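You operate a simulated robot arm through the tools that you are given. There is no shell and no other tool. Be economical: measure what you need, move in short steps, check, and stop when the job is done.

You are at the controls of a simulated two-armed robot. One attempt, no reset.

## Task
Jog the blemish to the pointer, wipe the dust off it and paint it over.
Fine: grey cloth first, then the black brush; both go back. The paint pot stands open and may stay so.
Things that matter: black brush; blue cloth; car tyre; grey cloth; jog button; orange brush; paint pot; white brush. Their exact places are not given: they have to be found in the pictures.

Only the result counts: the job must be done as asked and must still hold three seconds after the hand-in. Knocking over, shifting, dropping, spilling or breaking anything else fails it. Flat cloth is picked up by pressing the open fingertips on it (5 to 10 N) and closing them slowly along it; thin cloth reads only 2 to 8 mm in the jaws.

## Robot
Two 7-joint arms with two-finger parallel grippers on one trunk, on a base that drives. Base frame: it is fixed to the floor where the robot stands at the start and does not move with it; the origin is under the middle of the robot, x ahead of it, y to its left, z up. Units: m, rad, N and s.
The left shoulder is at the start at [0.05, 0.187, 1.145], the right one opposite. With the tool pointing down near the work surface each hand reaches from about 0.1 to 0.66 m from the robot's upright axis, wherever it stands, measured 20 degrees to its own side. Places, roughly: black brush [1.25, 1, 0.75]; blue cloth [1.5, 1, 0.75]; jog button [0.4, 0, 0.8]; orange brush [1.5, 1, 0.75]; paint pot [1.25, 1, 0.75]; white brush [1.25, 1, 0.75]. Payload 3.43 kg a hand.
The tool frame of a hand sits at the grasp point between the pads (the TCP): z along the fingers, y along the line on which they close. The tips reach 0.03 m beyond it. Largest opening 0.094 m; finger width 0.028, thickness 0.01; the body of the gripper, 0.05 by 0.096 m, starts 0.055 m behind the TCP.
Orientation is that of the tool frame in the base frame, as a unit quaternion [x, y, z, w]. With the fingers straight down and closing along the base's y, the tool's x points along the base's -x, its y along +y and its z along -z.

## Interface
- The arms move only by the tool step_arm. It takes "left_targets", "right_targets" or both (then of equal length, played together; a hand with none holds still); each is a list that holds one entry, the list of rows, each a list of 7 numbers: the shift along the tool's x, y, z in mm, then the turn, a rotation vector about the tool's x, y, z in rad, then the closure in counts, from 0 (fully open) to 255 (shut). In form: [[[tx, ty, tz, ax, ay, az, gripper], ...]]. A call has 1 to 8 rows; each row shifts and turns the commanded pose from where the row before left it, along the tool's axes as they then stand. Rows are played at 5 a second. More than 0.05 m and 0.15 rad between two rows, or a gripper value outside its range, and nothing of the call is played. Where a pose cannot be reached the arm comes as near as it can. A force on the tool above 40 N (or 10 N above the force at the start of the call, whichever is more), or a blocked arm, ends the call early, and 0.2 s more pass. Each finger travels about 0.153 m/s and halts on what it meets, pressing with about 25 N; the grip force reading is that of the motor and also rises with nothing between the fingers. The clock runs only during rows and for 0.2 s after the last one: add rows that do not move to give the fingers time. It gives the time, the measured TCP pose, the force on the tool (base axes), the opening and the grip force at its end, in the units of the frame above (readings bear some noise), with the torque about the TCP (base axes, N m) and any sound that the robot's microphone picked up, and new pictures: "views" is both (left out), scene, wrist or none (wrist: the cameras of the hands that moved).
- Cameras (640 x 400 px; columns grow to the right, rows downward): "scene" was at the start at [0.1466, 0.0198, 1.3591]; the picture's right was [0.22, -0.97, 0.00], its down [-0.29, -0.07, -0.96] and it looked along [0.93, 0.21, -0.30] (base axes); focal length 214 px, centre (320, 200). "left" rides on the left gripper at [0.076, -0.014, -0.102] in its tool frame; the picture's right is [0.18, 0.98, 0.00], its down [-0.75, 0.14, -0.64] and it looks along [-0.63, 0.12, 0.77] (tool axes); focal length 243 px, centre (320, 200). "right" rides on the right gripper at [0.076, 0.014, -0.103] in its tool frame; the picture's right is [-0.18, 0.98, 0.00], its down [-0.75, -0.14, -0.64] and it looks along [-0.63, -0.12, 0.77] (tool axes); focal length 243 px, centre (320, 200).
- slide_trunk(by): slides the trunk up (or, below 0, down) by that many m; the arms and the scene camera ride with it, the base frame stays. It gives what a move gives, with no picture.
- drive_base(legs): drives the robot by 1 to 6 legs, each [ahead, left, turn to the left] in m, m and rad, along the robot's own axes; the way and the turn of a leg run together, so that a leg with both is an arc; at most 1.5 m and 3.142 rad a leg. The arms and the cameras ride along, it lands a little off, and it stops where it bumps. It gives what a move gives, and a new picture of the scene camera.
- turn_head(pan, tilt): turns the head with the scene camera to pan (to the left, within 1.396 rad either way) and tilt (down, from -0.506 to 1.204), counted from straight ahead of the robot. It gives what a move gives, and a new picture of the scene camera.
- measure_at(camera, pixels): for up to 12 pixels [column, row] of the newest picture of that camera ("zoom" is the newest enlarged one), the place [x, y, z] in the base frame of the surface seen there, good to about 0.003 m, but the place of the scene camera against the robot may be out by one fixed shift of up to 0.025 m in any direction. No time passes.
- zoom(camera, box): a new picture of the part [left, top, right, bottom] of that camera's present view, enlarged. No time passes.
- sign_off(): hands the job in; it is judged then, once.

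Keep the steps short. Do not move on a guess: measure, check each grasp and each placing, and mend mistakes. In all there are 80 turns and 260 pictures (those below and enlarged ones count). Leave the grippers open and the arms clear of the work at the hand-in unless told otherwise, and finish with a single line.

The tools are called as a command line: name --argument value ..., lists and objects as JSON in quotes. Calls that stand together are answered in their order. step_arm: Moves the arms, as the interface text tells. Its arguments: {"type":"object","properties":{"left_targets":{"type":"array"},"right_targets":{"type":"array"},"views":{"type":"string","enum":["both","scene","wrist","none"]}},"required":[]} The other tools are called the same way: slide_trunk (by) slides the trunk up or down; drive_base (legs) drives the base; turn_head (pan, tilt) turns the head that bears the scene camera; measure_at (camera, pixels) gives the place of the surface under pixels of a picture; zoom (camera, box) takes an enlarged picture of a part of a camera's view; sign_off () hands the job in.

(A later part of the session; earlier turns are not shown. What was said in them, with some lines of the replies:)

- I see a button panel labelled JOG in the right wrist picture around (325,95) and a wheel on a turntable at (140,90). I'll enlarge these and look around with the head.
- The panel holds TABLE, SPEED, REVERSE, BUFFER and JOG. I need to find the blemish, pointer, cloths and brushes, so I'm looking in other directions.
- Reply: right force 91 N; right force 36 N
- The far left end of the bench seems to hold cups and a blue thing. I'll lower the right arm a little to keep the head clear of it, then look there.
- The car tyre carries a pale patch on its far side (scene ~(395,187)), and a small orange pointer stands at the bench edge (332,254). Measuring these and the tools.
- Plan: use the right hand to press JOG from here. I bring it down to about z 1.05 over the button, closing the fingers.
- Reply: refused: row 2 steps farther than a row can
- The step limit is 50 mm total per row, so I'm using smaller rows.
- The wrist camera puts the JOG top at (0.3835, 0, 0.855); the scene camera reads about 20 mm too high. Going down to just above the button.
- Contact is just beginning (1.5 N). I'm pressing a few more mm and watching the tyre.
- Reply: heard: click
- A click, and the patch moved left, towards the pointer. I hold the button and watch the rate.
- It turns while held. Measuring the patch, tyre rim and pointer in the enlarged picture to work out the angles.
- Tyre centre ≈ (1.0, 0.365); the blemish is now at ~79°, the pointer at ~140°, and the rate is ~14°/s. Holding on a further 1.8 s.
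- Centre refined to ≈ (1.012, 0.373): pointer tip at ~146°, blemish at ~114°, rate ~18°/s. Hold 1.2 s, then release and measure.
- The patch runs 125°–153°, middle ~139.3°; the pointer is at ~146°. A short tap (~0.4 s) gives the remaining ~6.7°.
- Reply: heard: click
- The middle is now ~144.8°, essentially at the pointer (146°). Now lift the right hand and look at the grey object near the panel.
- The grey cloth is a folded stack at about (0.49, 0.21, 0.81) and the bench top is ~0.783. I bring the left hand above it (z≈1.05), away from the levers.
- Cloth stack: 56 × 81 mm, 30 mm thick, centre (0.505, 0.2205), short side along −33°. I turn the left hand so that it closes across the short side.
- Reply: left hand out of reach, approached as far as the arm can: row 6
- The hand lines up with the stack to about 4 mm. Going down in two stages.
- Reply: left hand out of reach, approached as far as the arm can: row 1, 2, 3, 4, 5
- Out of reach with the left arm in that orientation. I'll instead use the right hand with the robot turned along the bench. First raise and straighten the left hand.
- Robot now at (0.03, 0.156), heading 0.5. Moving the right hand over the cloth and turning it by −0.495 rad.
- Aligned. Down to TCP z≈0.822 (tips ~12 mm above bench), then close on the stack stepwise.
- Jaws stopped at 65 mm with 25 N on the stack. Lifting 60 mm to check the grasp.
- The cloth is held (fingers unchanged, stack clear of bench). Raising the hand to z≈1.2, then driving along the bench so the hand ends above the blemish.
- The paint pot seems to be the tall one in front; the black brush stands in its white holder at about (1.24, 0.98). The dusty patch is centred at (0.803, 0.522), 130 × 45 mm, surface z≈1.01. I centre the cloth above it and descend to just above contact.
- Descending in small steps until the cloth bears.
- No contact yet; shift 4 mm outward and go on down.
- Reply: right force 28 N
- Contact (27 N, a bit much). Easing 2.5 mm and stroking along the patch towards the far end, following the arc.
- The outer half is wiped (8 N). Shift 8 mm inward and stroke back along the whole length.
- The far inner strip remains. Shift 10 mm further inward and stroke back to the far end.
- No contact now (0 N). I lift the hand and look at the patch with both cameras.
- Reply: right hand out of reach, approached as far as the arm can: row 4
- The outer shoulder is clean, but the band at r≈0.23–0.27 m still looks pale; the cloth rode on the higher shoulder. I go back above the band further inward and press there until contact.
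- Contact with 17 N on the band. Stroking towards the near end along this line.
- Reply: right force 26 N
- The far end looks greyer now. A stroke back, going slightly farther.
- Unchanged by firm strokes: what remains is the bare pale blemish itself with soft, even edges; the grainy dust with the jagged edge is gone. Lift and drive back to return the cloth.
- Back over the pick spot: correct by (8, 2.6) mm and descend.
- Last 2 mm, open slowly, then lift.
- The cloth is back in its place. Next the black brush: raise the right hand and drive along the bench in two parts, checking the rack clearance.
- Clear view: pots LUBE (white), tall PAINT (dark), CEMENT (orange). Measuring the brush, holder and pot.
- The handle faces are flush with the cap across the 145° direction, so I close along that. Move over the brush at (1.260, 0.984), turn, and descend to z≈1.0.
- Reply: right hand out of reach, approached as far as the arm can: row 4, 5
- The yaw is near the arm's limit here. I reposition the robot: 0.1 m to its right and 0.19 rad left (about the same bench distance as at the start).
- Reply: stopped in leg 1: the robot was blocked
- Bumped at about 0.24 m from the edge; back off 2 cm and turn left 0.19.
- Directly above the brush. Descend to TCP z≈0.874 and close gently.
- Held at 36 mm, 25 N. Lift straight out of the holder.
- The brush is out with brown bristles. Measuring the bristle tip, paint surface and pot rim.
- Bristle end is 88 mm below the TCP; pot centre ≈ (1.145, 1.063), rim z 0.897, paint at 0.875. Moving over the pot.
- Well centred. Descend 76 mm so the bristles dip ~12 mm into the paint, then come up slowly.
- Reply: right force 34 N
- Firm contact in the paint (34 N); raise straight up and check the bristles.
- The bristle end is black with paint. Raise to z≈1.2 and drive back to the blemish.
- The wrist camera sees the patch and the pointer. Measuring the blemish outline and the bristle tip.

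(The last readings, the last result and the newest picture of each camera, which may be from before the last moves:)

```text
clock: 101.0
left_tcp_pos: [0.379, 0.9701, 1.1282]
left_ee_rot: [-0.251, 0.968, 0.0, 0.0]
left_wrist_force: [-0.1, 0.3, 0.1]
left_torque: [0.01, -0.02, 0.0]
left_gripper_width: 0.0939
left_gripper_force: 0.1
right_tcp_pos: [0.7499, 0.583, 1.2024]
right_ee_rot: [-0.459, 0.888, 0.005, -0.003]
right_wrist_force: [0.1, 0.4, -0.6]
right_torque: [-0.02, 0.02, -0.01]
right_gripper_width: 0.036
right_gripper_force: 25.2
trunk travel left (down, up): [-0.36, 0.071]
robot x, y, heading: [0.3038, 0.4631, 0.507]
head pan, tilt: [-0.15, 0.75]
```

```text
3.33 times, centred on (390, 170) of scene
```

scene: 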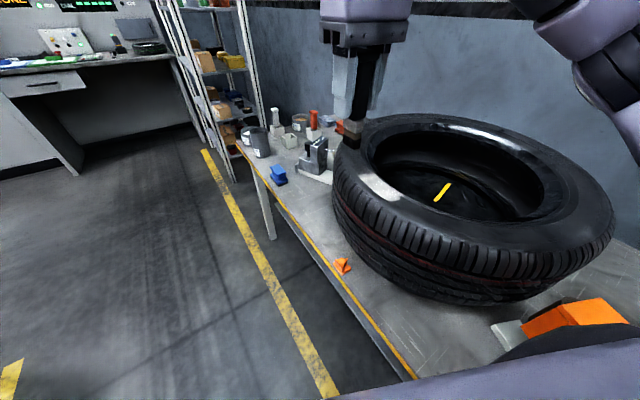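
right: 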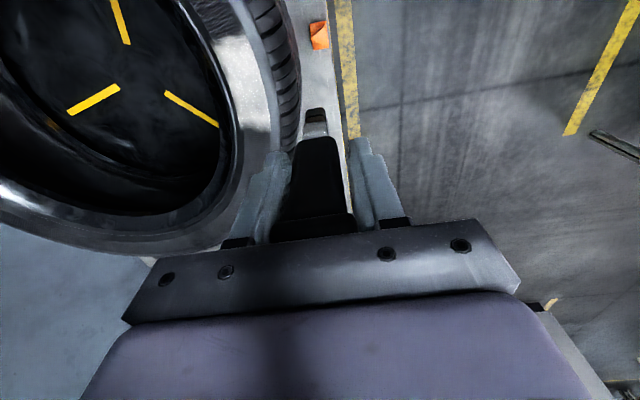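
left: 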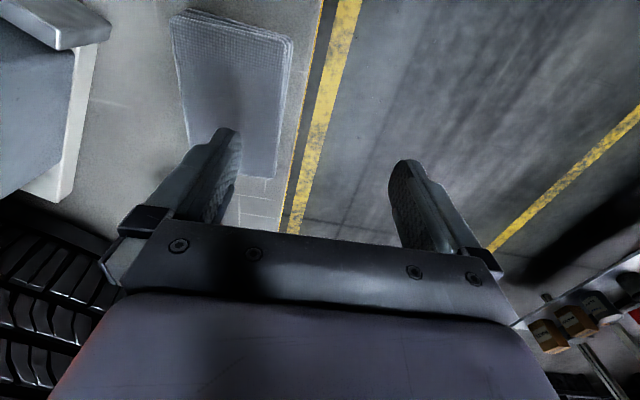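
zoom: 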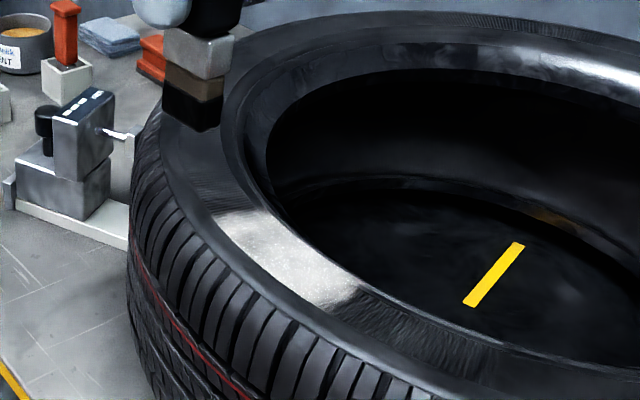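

Blemish: r≈0.235–0.275 m, 128°–155°, z≈1.005. The bristle end is ~80 mm below the TCP. I'll paint three arc lanes; first move over the far end of the outer lane.

step_arm --right_targets '[[[-17, -26, 0, 0, 0, 0, 255], [-17, -26, 0, 0, 0, 0, 255], [-16, -24, 10, 0, 0, 0, 255], [0, 0, 40, 0, 0, 0, 255], [0, 0, 40, 0, 0, 0, 255], [0, 0, 17, 0, 0, 0, 255], [0, 0, 0, 0, 0, 0, 255]]]' --views "both"

zoom --camera "scene" --box '[320, 90, 440, 210]'

measure_at --camera "zoom" --pixels '[[270, 250], [300, 220], [260, 210]]'

```text
clock: 102.6
left_tcp_pos: [0.3804, 0.9696, 1.129]
left_ee_rot: [-0.251, 0.968, 0.0, -0.001]
left_wrist_force: [0.4, -0.5, -0.6]
left_torque: [-0.01, -0.01, -0.03]
left_gripper_width: 0.094
left_gripper_force: 0.1
right_tcp_pos: [0.8396, 0.5804, 1.0944]
right_ee_rot: [-0.459, 0.889, 0.005, -0.002]
right_wrist_force: [-0.8, -0.3, -1.4]
right_torque: [-0.01, 0.0, 0.01]
right_gripper_width: 0.0359
right_gripper_force: 25.0
trunk travel left (down, up): [-0.36, 0.071]
robot x, y, heading: [0.3087, 0.4584, 0.508]
head pan, tilt: [-0.15, 0.75]
```

scene: 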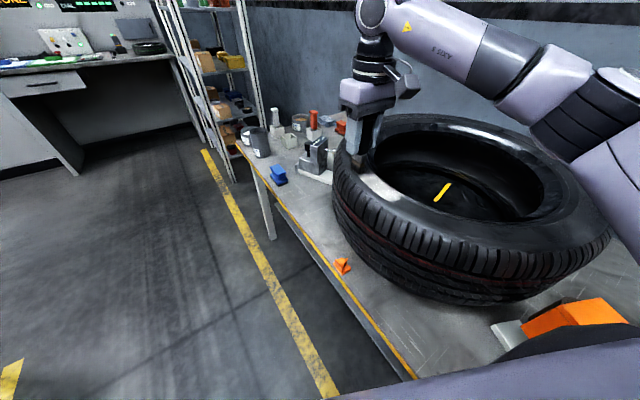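
right: 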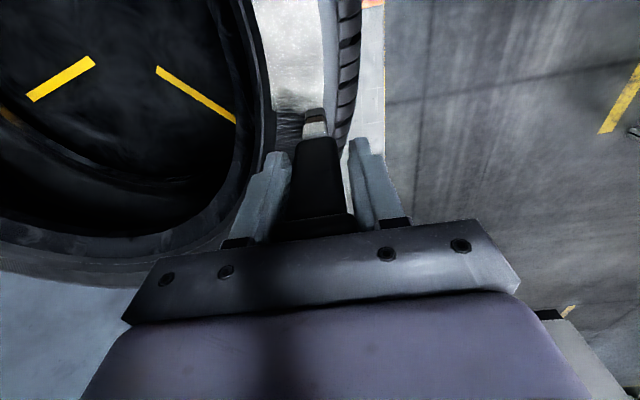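

```text
3.33 times, centred on (380, 150) of scene
```

zoom: 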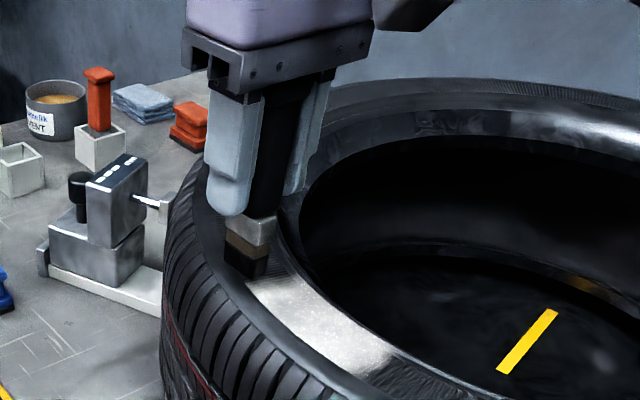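

```text
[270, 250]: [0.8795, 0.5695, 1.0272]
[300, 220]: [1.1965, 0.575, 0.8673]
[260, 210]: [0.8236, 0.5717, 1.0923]
```

Right at the far end of the outer lane, ~10 mm above. Lower gently to contact.

step_arm --right_targets '[[[0, 0, 5, 0, 0, 0, 255], [0, 0, 2, 0, 0, 0, 255], [0, 0, 2, 0, 0, 0, 255], [0, 0, 0, 0, 0, 0, 255]]]' --views "none"

```text
clock: 103.6
left_tcp_pos: [0.3791, 0.9691, 1.1299]
left_ee_rot: [-0.251, 0.968, 0.0, 0.0]
left_wrist_force: [0.4, 0.1, 0.5]
left_torque: [-0.01, 0.01, 0.05]
left_gripper_width: 0.0941
left_gripper_force: 0.0
right_tcp_pos: [0.8394, 0.5803, 1.0858]
right_ee_rot: [-0.46, 0.888, 0.005, -0.003]
right_wrist_force: [-1.1, -0.7, 0.7]
right_torque: [0.01, 0.0, -0.01]
right_gripper_width: 0.0358
right_gripper_force: 25.4
trunk travel left (down, up): [-0.36, 0.071]
robot x, y, heading: [0.3097, 0.4605, 0.507]
head pan, tilt: [-0.15, 0.75]
```

step_arm --right_targets '[[[0, 0, 2, 0, 0, 0, 255], [0, 0, 1, 0, 0, 0, 255], [0, 0, 0, 0, 0, 0, 255]]]' --views "none"

```text
clock: 104.4
left_tcp_pos: [0.3785, 0.9681, 1.1303]
left_ee_rot: [-0.251, 0.968, -0.001, 0.0]
left_wrist_force: [-1.5, 0.5, -0.4]
left_torque: [0.05, -0.02, 0.03]
left_gripper_width: 0.0939
left_gripper_force: 0.0
right_tcp_pos: [0.8382, 0.5804, 1.0858]
right_ee_rot: [-0.459, 0.888, 0.006, 0.0]
right_wrist_force: [1.5, 0.4, 22.2]
right_torque: [-0.1, -0.15, 0.01]
right_gripper_width: 0.0358
right_gripper_force: 24.9
trunk travel left (down, up): [-0.36, 0.071]
robot x, y, heading: [0.308, 0.4615, 0.503]
head pan, tilt: [-0.15, 0.75]
```

22 N: ease 2 mm to about 7 N and draw the outer lane along the arc.

step_arm --right_targets '[[[0, 0, -2, 0, 0, 0, 255], [18.3, 4.2, 0, 0, 0, 0, 255], [18.4, 2.9, 0, 0, 0, 0, 255], [18.7, 1.6, 0, 0, 0, 0, 255], [18.7, 0.4, 0, 0, 0, 0, 255], [18.7, -1, 0, 0, 0, 0, 255], [18.5, -2.3, 0, 0, 0, 0, 255], [18.4, -3.6, 0, 0, 0, 0, 255]]]' --views "none"

zoom --camera "scene" --box '[330, 130, 450, 230]'

```text
clock: 106.2
left_tcp_pos: [0.3811, 0.9689, 1.1306]
left_ee_rot: [-0.251, 0.968, 0.0, 0.0]
left_wrist_force: [0.4, 0.0, 0.3]
left_torque: [-0.01, 0.0, 0.0]
left_gripper_width: 0.0937
left_gripper_force: 0.1
right_tcp_pos: [0.7623, 0.4742, 1.0848]
right_ee_rot: [-0.46, 0.888, 0.004, -0.002]
right_wrist_force: [0.5, 0.4, -0.2]
right_torque: [-0.01, 0.0, 0.0]
right_gripper_width: 0.0357
right_gripper_force: 25.1
trunk travel left (down, up): [-0.36, 0.071]
robot x, y, heading: [0.3045, 0.4621, 0.508]
head pan, tilt: [-0.15, 0.75]
```

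```text
4.00 times, centred on (390, 180) of scene
```

zoom: 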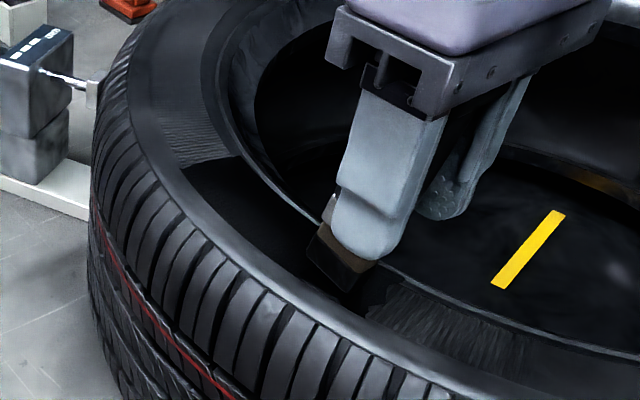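

The blemish now looks dark over most of its area. Lift 60 mm and inspect.

step_arm --right_targets '[[[0, 0, -40, 0, 0, 0, 255], [0, 0, -45, 0, 0, 0, 255], [-20, 40, -10, 0, 0, 0, 255], [-20, 40, 0, 0, 0, 0, 255], [0, 0, 0, 0, 0, 0, 255]]]' --views "both"

zoom --camera "scene" --box '[330, 130, 450, 230]'

zoom --camera "right" --box '[170, 0, 330, 120]'

```text
clock: 107.4
left_tcp_pos: [0.381, 0.9705, 1.1304]
left_ee_rot: [-0.252, 0.968, 0.0, 0.001]
left_wrist_force: [0.5, 0.7, 0.2]
left_torque: [0.0, 0.02, -0.05]
left_gripper_width: 0.0942
left_gripper_force: 0.0
right_tcp_pos: [0.7219, 0.5527, 1.1812]
right_ee_rot: [-0.458, 0.889, 0.005, -0.003]
right_wrist_force: [-0.8, 0.0, -1.1]
right_torque: [-0.01, 0.01, 0.03]
right_gripper_width: 0.0354
right_gripper_force: 24.7
trunk travel left (down, up): [-0.36, 0.071]
robot x, y, heading: [0.311, 0.4636, 0.507]
head pan, tilt: [-0.15, 0.75]
```

scene: 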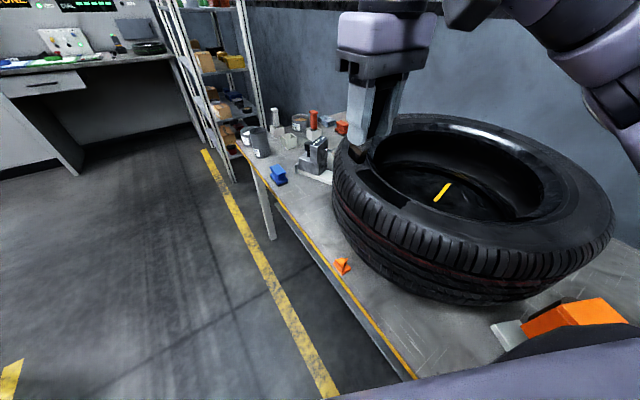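
right: 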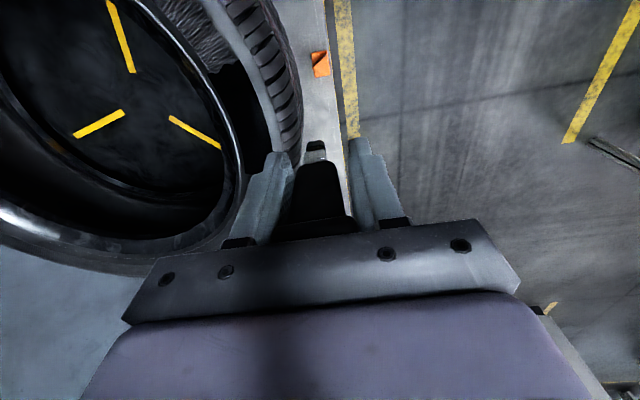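

```text
4.00 times, centred on (390, 180) of scene
```

zoom: 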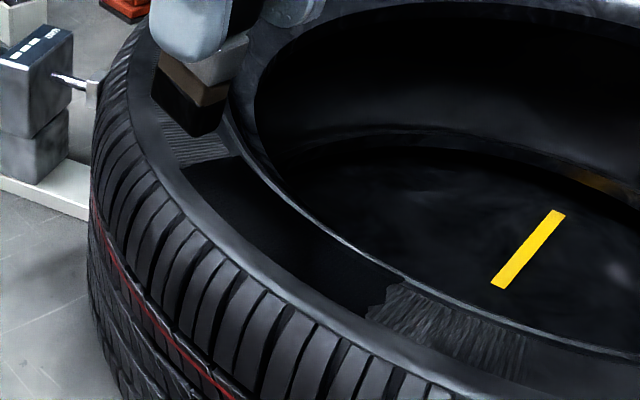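

```text
3.33 times, centred on (250, 60) of right
5 turns are left
```

zoom: 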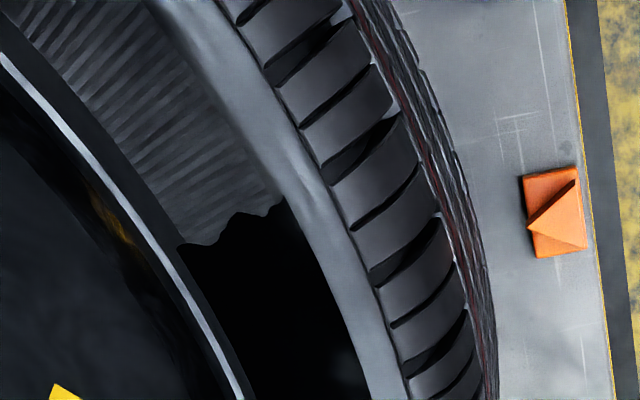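

The whole blemish is black and it sits opposite the pointer. Now the brush goes back: raise, drive to the stand and bring the hand roughly over the empty holder, high above everything.

step_arm --right_targets '[[[0, 0, -20, 0, 0, 0, 255], [0, 0, 0, 0, 0, 0, 255]]]' --views "none"

drive_base --legs '[[0.579, 0.2245, 0]]'

step_arm --right_targets '[[[-11, -36, 0, 0, 0, 0, 255], [-11, -36, 0, 0, 0, 0, 255], [-11, -36, 0, 0, 0, 0, 255], [-10, -35, 0, 0, 0, 0, 255], [0, 0, 40, 0, 0, 0, 255], [0, 0, 40, 0, 0, 0, 255], [0, 0, 40, 0, 0, 0, 255], [0, 0, 0, 0, 0, 0, 255]]]' --views "both"

zoom --camera "right" --box '[240, 20, 400, 160]'

```text
clock: 108.0
left_tcp_pos: [0.3798, 0.97, 1.1314]
left_ee_rot: [-0.251, 0.968, 0.001, -0.001]
left_wrist_force: [-0.2, 0.3, 0.2]
left_torque: [-0.04, 0.0, 0.05]
left_gripper_width: 0.0939
left_gripper_force: 0.1
right_tcp_pos: [0.7215, 0.552, 1.2016]
right_ee_rot: [-0.46, 0.888, 0.004, -0.002]
right_wrist_force: [-0.1, -0.2, -1.7]
right_torque: [-0.02, 0.0, 0.01]
right_gripper_width: 0.0355
right_gripper_force: 24.6
trunk travel left (down, up): [-0.36, 0.071]
robot x, y, heading: [0.3072, 0.4624, 0.506]
head pan, tilt: [-0.15, 0.75]
```

```text
clock: 111.5
left_tcp_pos: [0.7721, 1.4428, 1.1303]
left_ee_rot: [-0.252, 0.968, 0.0, -0.001]
left_wrist_force: [-0.2, 0.0, -0.4]
left_torque: [-0.01, -0.02, 0.0]
left_gripper_width: 0.0941
left_gripper_force: 0.1
right_tcp_pos: [1.1143, 1.0254, 1.2015]
right_ee_rot: [-0.46, 0.888, 0.004, -0.002]
right_wrist_force: [1.2, 0.2, -1.0]
right_torque: [0.0, 0.0, 0.01]
right_gripper_width: 0.0356
right_gripper_force: 25.1
trunk travel left (down, up): [-0.36, 0.071]
robot x, y, heading: [0.6997, 0.9309, 0.517]
head pan, tilt: [-0.15, 0.75]
```

scene: 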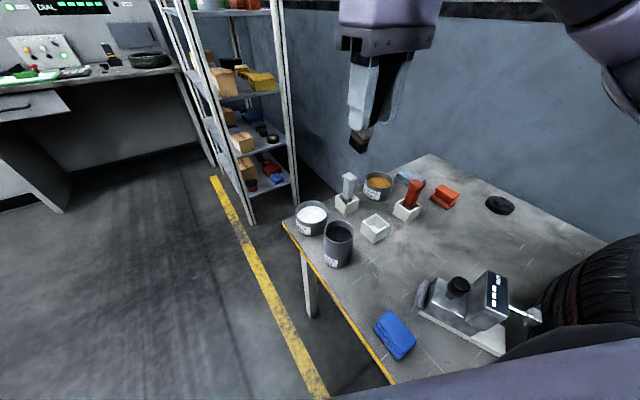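

```text
clock: 113.3
left_tcp_pos: [0.7712, 1.4424, 1.1309]
left_ee_rot: [-0.252, 0.968, 0.0, 0.0]
left_wrist_force: [-0.3, -0.8, -0.7]
left_torque: [0.03, -0.04, -0.01]
left_gripper_width: 0.0942
left_gripper_force: 0.1
right_tcp_pos: [1.2562, 0.9787, 1.0802]
right_ee_rot: [-0.461, 0.887, 0.005, -0.001]
right_wrist_force: [0.5, 0.2, -1.7]
right_torque: [0.04, -0.02, 0.03]
right_gripper_width: 0.0355
right_gripper_force: 25.1
trunk travel left (down, up): [-0.36, 0.071]
robot x, y, heading: [0.7004, 0.9365, 0.507]
head pan, tilt: [-0.15, 0.75]
```

scene: 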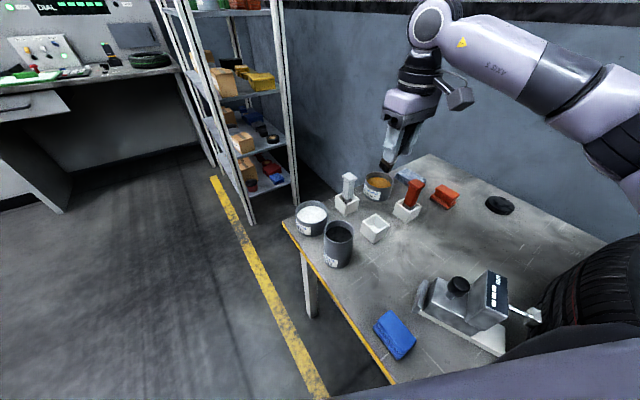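
right: 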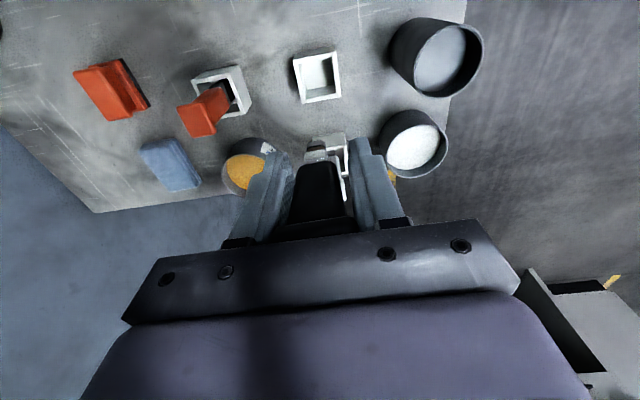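

```text
2.86 times, centred on (320, 90) of right
4 turns are left
```

zoom: 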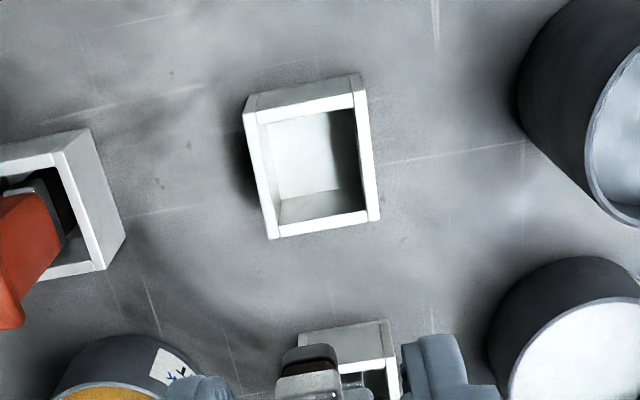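

Measuring the empty holder's rim, and at the same time correcting to the recorded grasp position and descending to just above the rim.

measure_at --camera "zoom" --pixels '[[252, 116], [360, 98], [371, 214], [274, 231], [262, 170], [367, 155], [320, 225], [308, 106]]'

step_arm --right_targets '[[[-6, -1, 0, 0, 0, 0, 255], [0, 0, 40, 0, 0, 0, 255], [0, 0, 40, 0, 0, 0, 255], [0, 0, 40, 0, 0, 0, 255], [0, 0, 20, 0, 0, 0, 255], [0, 0, 0, 0, 0, 0, 255], [0, 0, 0, 0, 0, 0, 255]]]' --views "both"

zoom --camera "scene" --box '[330, 160, 430, 260]'

zoom --camera "right" --box '[240, 40, 400, 180]'

measure_at --camera "right" --pixels '[[316, 115], [316, 125], [310, 118], [322, 118]]'

```text
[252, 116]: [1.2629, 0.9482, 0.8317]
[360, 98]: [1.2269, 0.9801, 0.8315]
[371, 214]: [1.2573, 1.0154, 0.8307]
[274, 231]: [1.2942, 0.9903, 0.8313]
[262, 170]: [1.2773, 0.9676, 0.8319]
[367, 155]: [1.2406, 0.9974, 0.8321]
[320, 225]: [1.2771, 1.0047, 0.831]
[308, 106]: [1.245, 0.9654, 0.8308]
```

```text
clock: 114.9
left_tcp_pos: [0.7722, 1.4405, 1.1297]
left_ee_rot: [-0.252, 0.968, 0.0, -0.002]
left_wrist_force: [0.2, -0.4, -0.8]
left_torque: [-0.02, 0.02, 0.01]
left_gripper_width: 0.0939
left_gripper_force: 0.0
right_tcp_pos: [1.2573, 0.9843, 0.9395]
right_ee_rot: [-0.46, 0.888, 0.005, -0.002]
right_wrist_force: [-1.0, -0.8, -1.0]
right_torque: [0.02, 0.02, -0.02]
right_gripper_width: 0.0359
right_gripper_force: 25.1
trunk travel left (down, up): [-0.36, 0.071]
robot x, y, heading: [0.7, 0.9336, 0.508]
head pan, tilt: [-0.15, 0.75]
```

scene: 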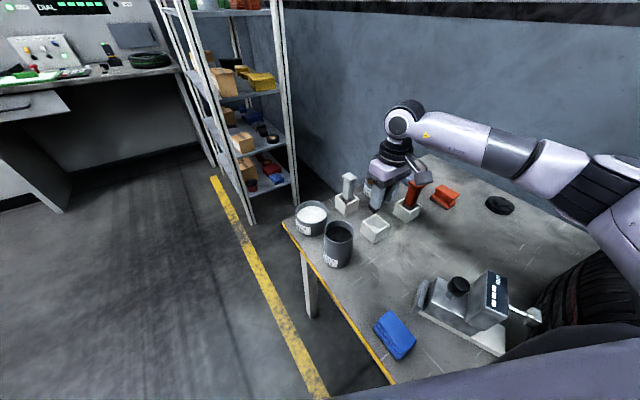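
right: 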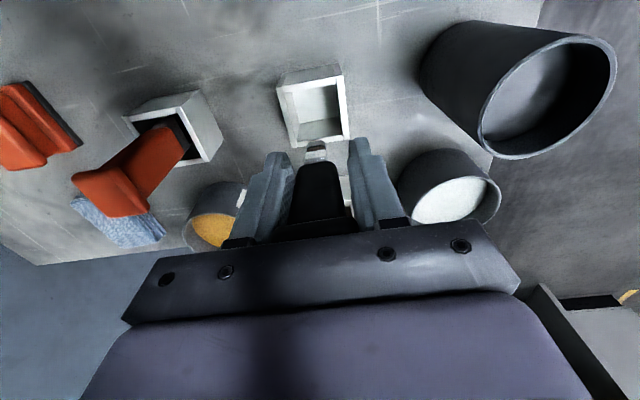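

```text
4.00 times, centred on (380, 210) of scene
```

zoom: 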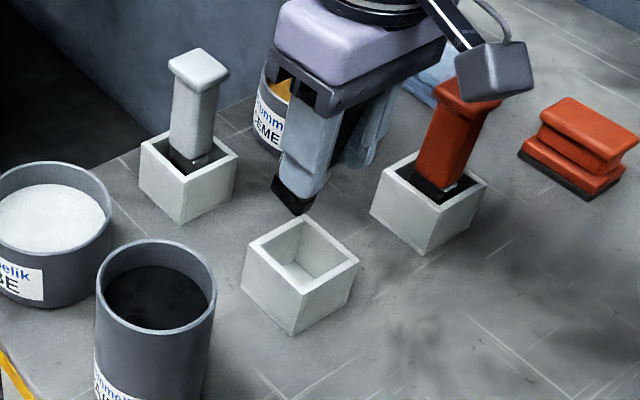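

```text
2.86 times, centred on (320, 110) of right
```

zoom: 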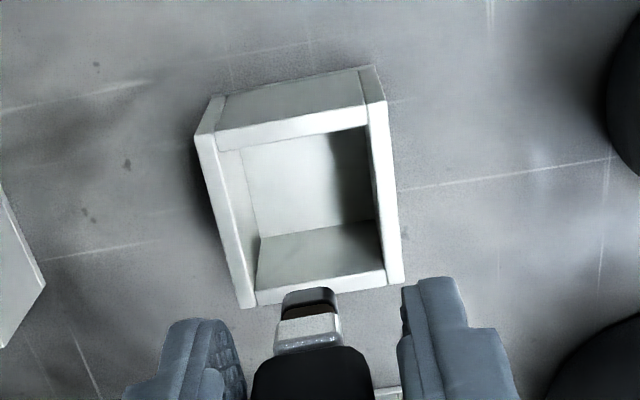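

```text
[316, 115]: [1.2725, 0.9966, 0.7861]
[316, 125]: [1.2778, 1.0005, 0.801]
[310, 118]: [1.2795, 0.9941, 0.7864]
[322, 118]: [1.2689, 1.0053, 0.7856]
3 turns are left
```

Holder centre (1.2603, 0.9835), same as the grasp place. Correct 3 mm and lower the brush into the holder; check before releasing.

step_arm --right_targets '[[[-1, -3, 0, 0, 0, 0, 255], [0, 0, 15, 0, 0, 0, 255], [0, 0, 15, 0, 0, 0, 255], [0, 0, 15, 0, 0, 0, 255], [0, 0, 12, 0, 0, 0, 255], [0, 0, 8, 0, 0, 0, 255], [0, 0, 2, 0, 0, 0, 255], [0, 0, 0, 0, 0, 0, 255]]]' --views "both"

zoom --camera "scene" --box '[330, 160, 430, 260]'

zoom --camera "right" --box '[220, 40, 420, 220]'

```text
clock: 115.9
left_tcp_pos: [0.772, 1.4414, 1.1301]
left_ee_rot: [-0.251, 0.968, 0.0, 0.0]
left_wrist_force: [0.5, 0.9, -0.2]
left_torque: [-0.04, 0.02, -0.01]
left_gripper_width: 0.0938
left_gripper_force: 0.0
right_tcp_pos: [1.2664, 0.9853, 0.9066]
right_ee_rot: [-0.459, 0.889, 0.007, 0.008]
right_wrist_force: [-4.9, -5.9, 19.5]
right_torque: [-0.17, 0.18, 0.02]
right_gripper_width: 0.0355
right_gripper_force: 24.9
trunk travel left (down, up): [-0.36, 0.071]
robot x, y, heading: [0.6991, 0.9348, 0.509]
head pan, tilt: [-0.15, 0.75]
stopped in row 5 (right hand): the force on the tool passed its limit at 46 N (the readings are from after the stop); the commanded pose is now the measured one
```

scene: 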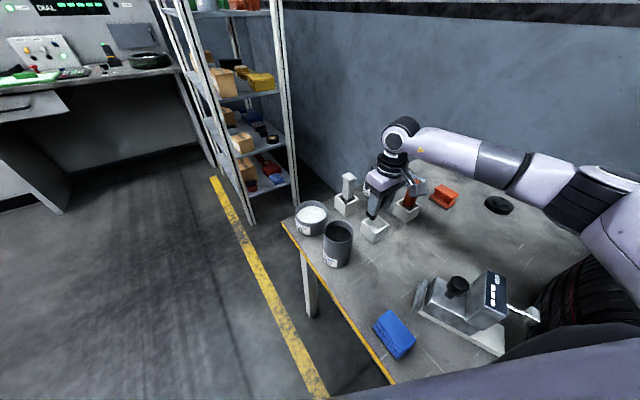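
right: 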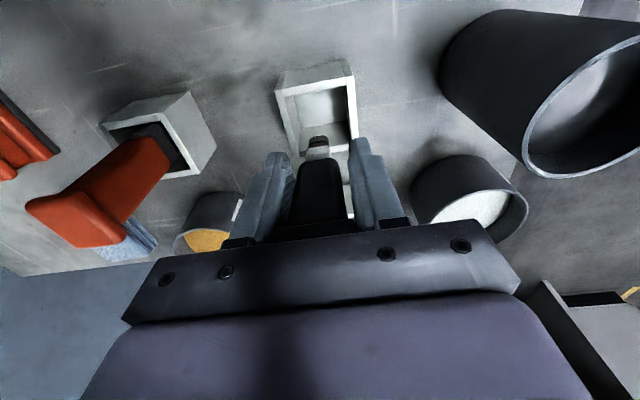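

```text
4.00 times, centred on (380, 210) of scene
```

zoom: 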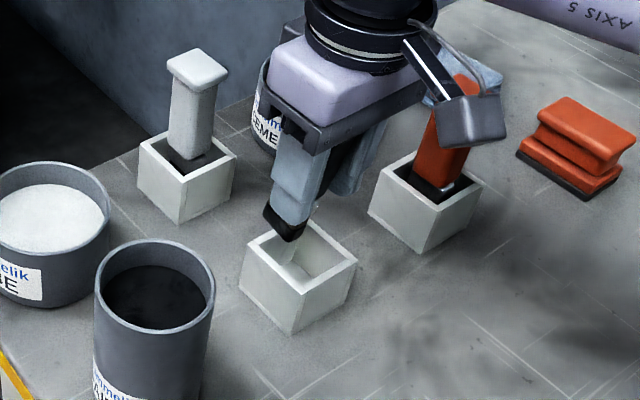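

```text
2.22 times, centred on (320, 130) of right
2 turns are left
```

zoom: 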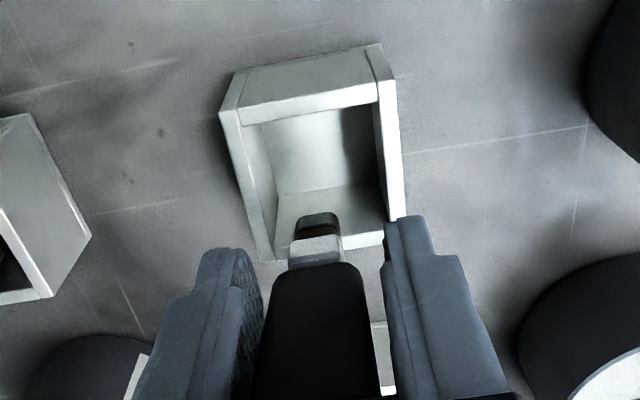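

The brush tip tilted in the jaws by ~0.2 rad (towards −tool x) while painting, so it met the far wall. I raise 40 mm, tilt the hand about tool y by 0.215 to bring the brush upright, shift 13/4 mm, then lower vertically and look before releasing.

step_arm --right_targets '[[[0, 0, -20, 0, 0, 0, 255], [0, 0, -20, 0, 0, 0, 255], [13, 4, 0, 0, 0, 0, 255], [0, 0, 0, 0, 0.108, 0, 255], [0, 0, 0, 0, 0.107, 0, 255], [0, 0, 0, 0, 0, 0, 255], [0, 0, 0, 0, 0, 0, 255]]]' --views "none"

zoom --camera "scene" --box '[330, 160, 430, 260]'

step_arm --right_targets '[[[-2.9, 0, 14.7, 0, 0, 0, 255], [-2.9, 0, 14.7, 0, 0, 0, 255], [-2.9, 0, 14.7, 0, 0, 0, 255], [-2.9, 0, 14.7, 0, 0, 0, 255], [-1.6, 0, 7.8, 0, 0, 0, 255], [-0.6, 0, 3, 0, 0, 0, 255], [0, 0, 0, 0, 0, 0, 255]]]' --views "both"

zoom --camera "scene" --box '[330, 160, 430, 260]'

zoom --camera "right" --box '[220, 40, 420, 220]'

```text
clock: 117.5
left_tcp_pos: [0.7722, 1.4419, 1.1297]
left_ee_rot: [-0.252, 0.968, 0.0, 0.0]
left_wrist_force: [-0.2, -0.7, 0.1]
left_torque: [-0.01, 0.02, 0.02]
left_gripper_width: 0.0939
left_gripper_force: 0.1
right_tcp_pos: [1.2539, 0.9765, 0.9423]
right_ee_rot: [-0.458, 0.883, -0.042, -0.09]
right_wrist_force: [-0.4, -0.4, -0.5]
right_torque: [-0.01, 0.01, 0.02]
right_gripper_width: 0.0355
right_gripper_force: 25.0
trunk travel left (down, up): [-0.36, 0.071]
robot x, y, heading: [0.6991, 0.9317, 0.512]
head pan, tilt: [-0.15, 0.75]
```

```text
4.00 times, centred on (380, 210) of scene
```

zoom: 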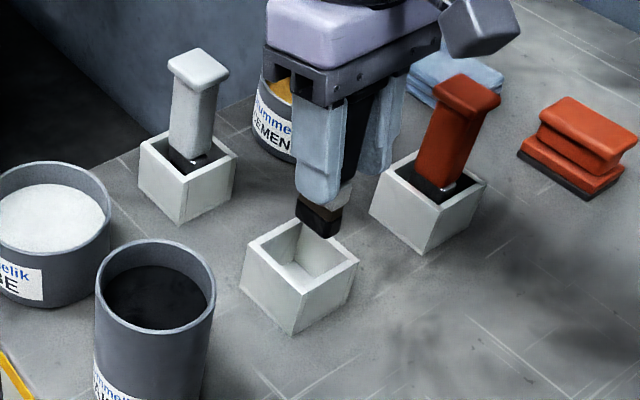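

```text
clock: 119.1
left_tcp_pos: [0.7719, 1.442, 1.1302]
left_ee_rot: [-0.252, 0.968, 0.0, 0.0]
left_wrist_force: [0.4, -0.1, -0.2]
left_torque: [-0.02, 0.01, -0.01]
left_gripper_width: 0.0943
left_gripper_force: 0.0
right_tcp_pos: [1.2531, 0.9763, 0.8717]
right_ee_rot: [-0.458, 0.884, -0.041, -0.09]
right_wrist_force: [0.1, -0.4, -0.8]
right_torque: [-0.01, 0.0, 0.02]
right_gripper_width: 0.0355
right_gripper_force: 25.1
trunk travel left (down, up): [-0.36, 0.071]
robot x, y, heading: [0.7003, 0.933, 0.512]
head pan, tilt: [-0.15, 0.75]
```

scene: 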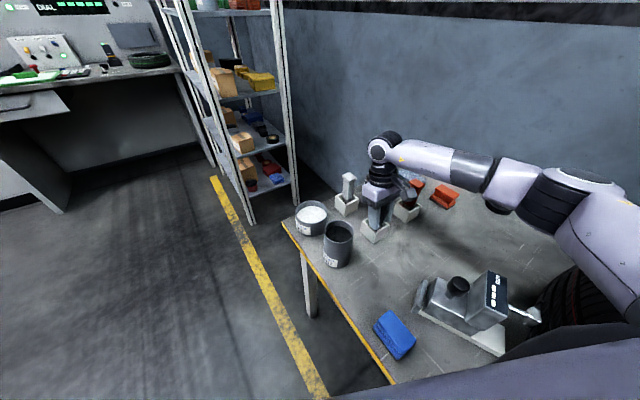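
right: 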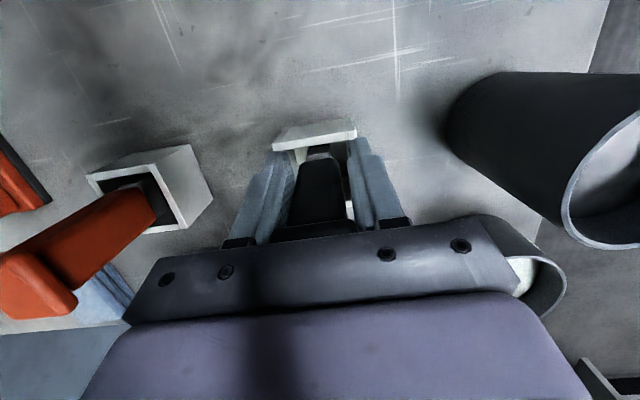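

```text
4.00 times, centred on (380, 210) of scene
```

zoom: 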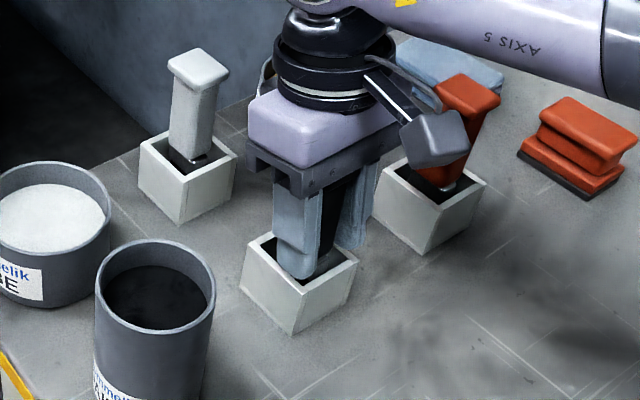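

```text
2.22 times, centred on (320, 130) of right
1 turns are left
```

zoom: 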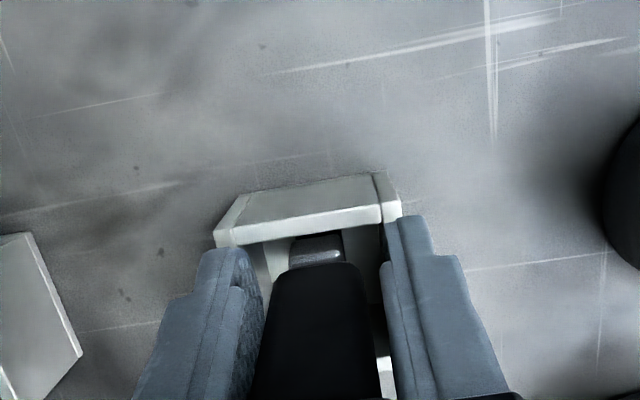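

The brush stands in its holder with no side force. Last turn: open slowly, let it settle, rise straight up clear of everything, and hand in.

step_arm --right_targets '[[[-0.4, 0, 2, 0, 0, 0, 255], [0, 0, 0, 0, 0, 0, 140], [0, 0, 0, 0, 0, 0, 110], [0, 0, 0, 0, 0, 0, 60], [0, 0, 0, 0, 0, 0, 0], [0, 0, 0, 0, 0, 0, 0], [1.9, 0, -9.8, 0, 0, 0, 0], [3.9, 0, -19.6, 0, 0, 0, 0]]]' --views "none"

step_arm --right_targets '[[[5.8, 0, -29.4, 0, 0, 0, 0], [7.8, 0, -39, 0, 0, 0, 0], [7.8, 0, -39, 0, 0, 0, 0], [7.8, 0, -39, 0, 0, 0, 0], [7.8, 0, -39, 0, 0, 0, 0], [0, 0, 0, 0, -0.1, 0, 0], [0, 0, 0, 0, -0.1, 0, 0], [0, 0, 0, 0, 0, 0, 0]]]' --views "none"

sign_off

```text
clock: 120.9
left_tcp_pos: [0.771, 1.4415, 1.1295]
left_ee_rot: [-0.252, 0.968, 0.0, 0.0]
left_wrist_force: [-1.4, -1.1, 0.9]
left_torque: [0.03, 0.0, 0.01]
left_gripper_width: 0.0938
left_gripper_force: 0.1
right_tcp_pos: [1.2531, 0.9765, 0.9]
right_ee_rot: [-0.457, 0.884, -0.042, -0.091]
right_wrist_force: [0.1, 0.2, -1.2]
right_torque: [0.02, -0.01, 0.03]
right_gripper_width: 0.0938
right_gripper_force: 0.0
trunk travel left (down, up): [-0.36, 0.071]
robot x, y, heading: [0.6992, 0.9331, 0.509]
head pan, tilt: [-0.15, 0.75]
```

```text
clock: 122.7
left_tcp_pos: [0.773, 1.4424, 1.1303]
left_ee_rot: [-0.252, 0.968, 0.0, -0.001]
left_wrist_force: [-0.2, -0.3, 0.6]
left_torque: [0.0, -0.01, -0.02]
left_gripper_width: 0.094
left_gripper_force: 0.1
right_tcp_pos: [1.2552, 0.9756, 1.0895]
right_ee_rot: [-0.46, 0.888, 0.005, -0.002]
right_wrist_force: [-0.2, -0.2, 0.2]
right_torque: [0.0, 0.02, 0.03]
right_gripper_width: 0.0941
right_gripper_force: 0.1
trunk travel left (down, up): [-0.36, 0.071]
robot x, y, heading: [0.6966, 0.9359, 0.51]
head pan, tilt: [-0.15, 0.75]
```

```text
The job is handed in.
```

Handed in: the blemish is jogged to within about 3° of the pointer, wiped with the grey cloth and painted black; the cloth is back, and the black brush was released in its holder, but I had no turn left to check that it stands.
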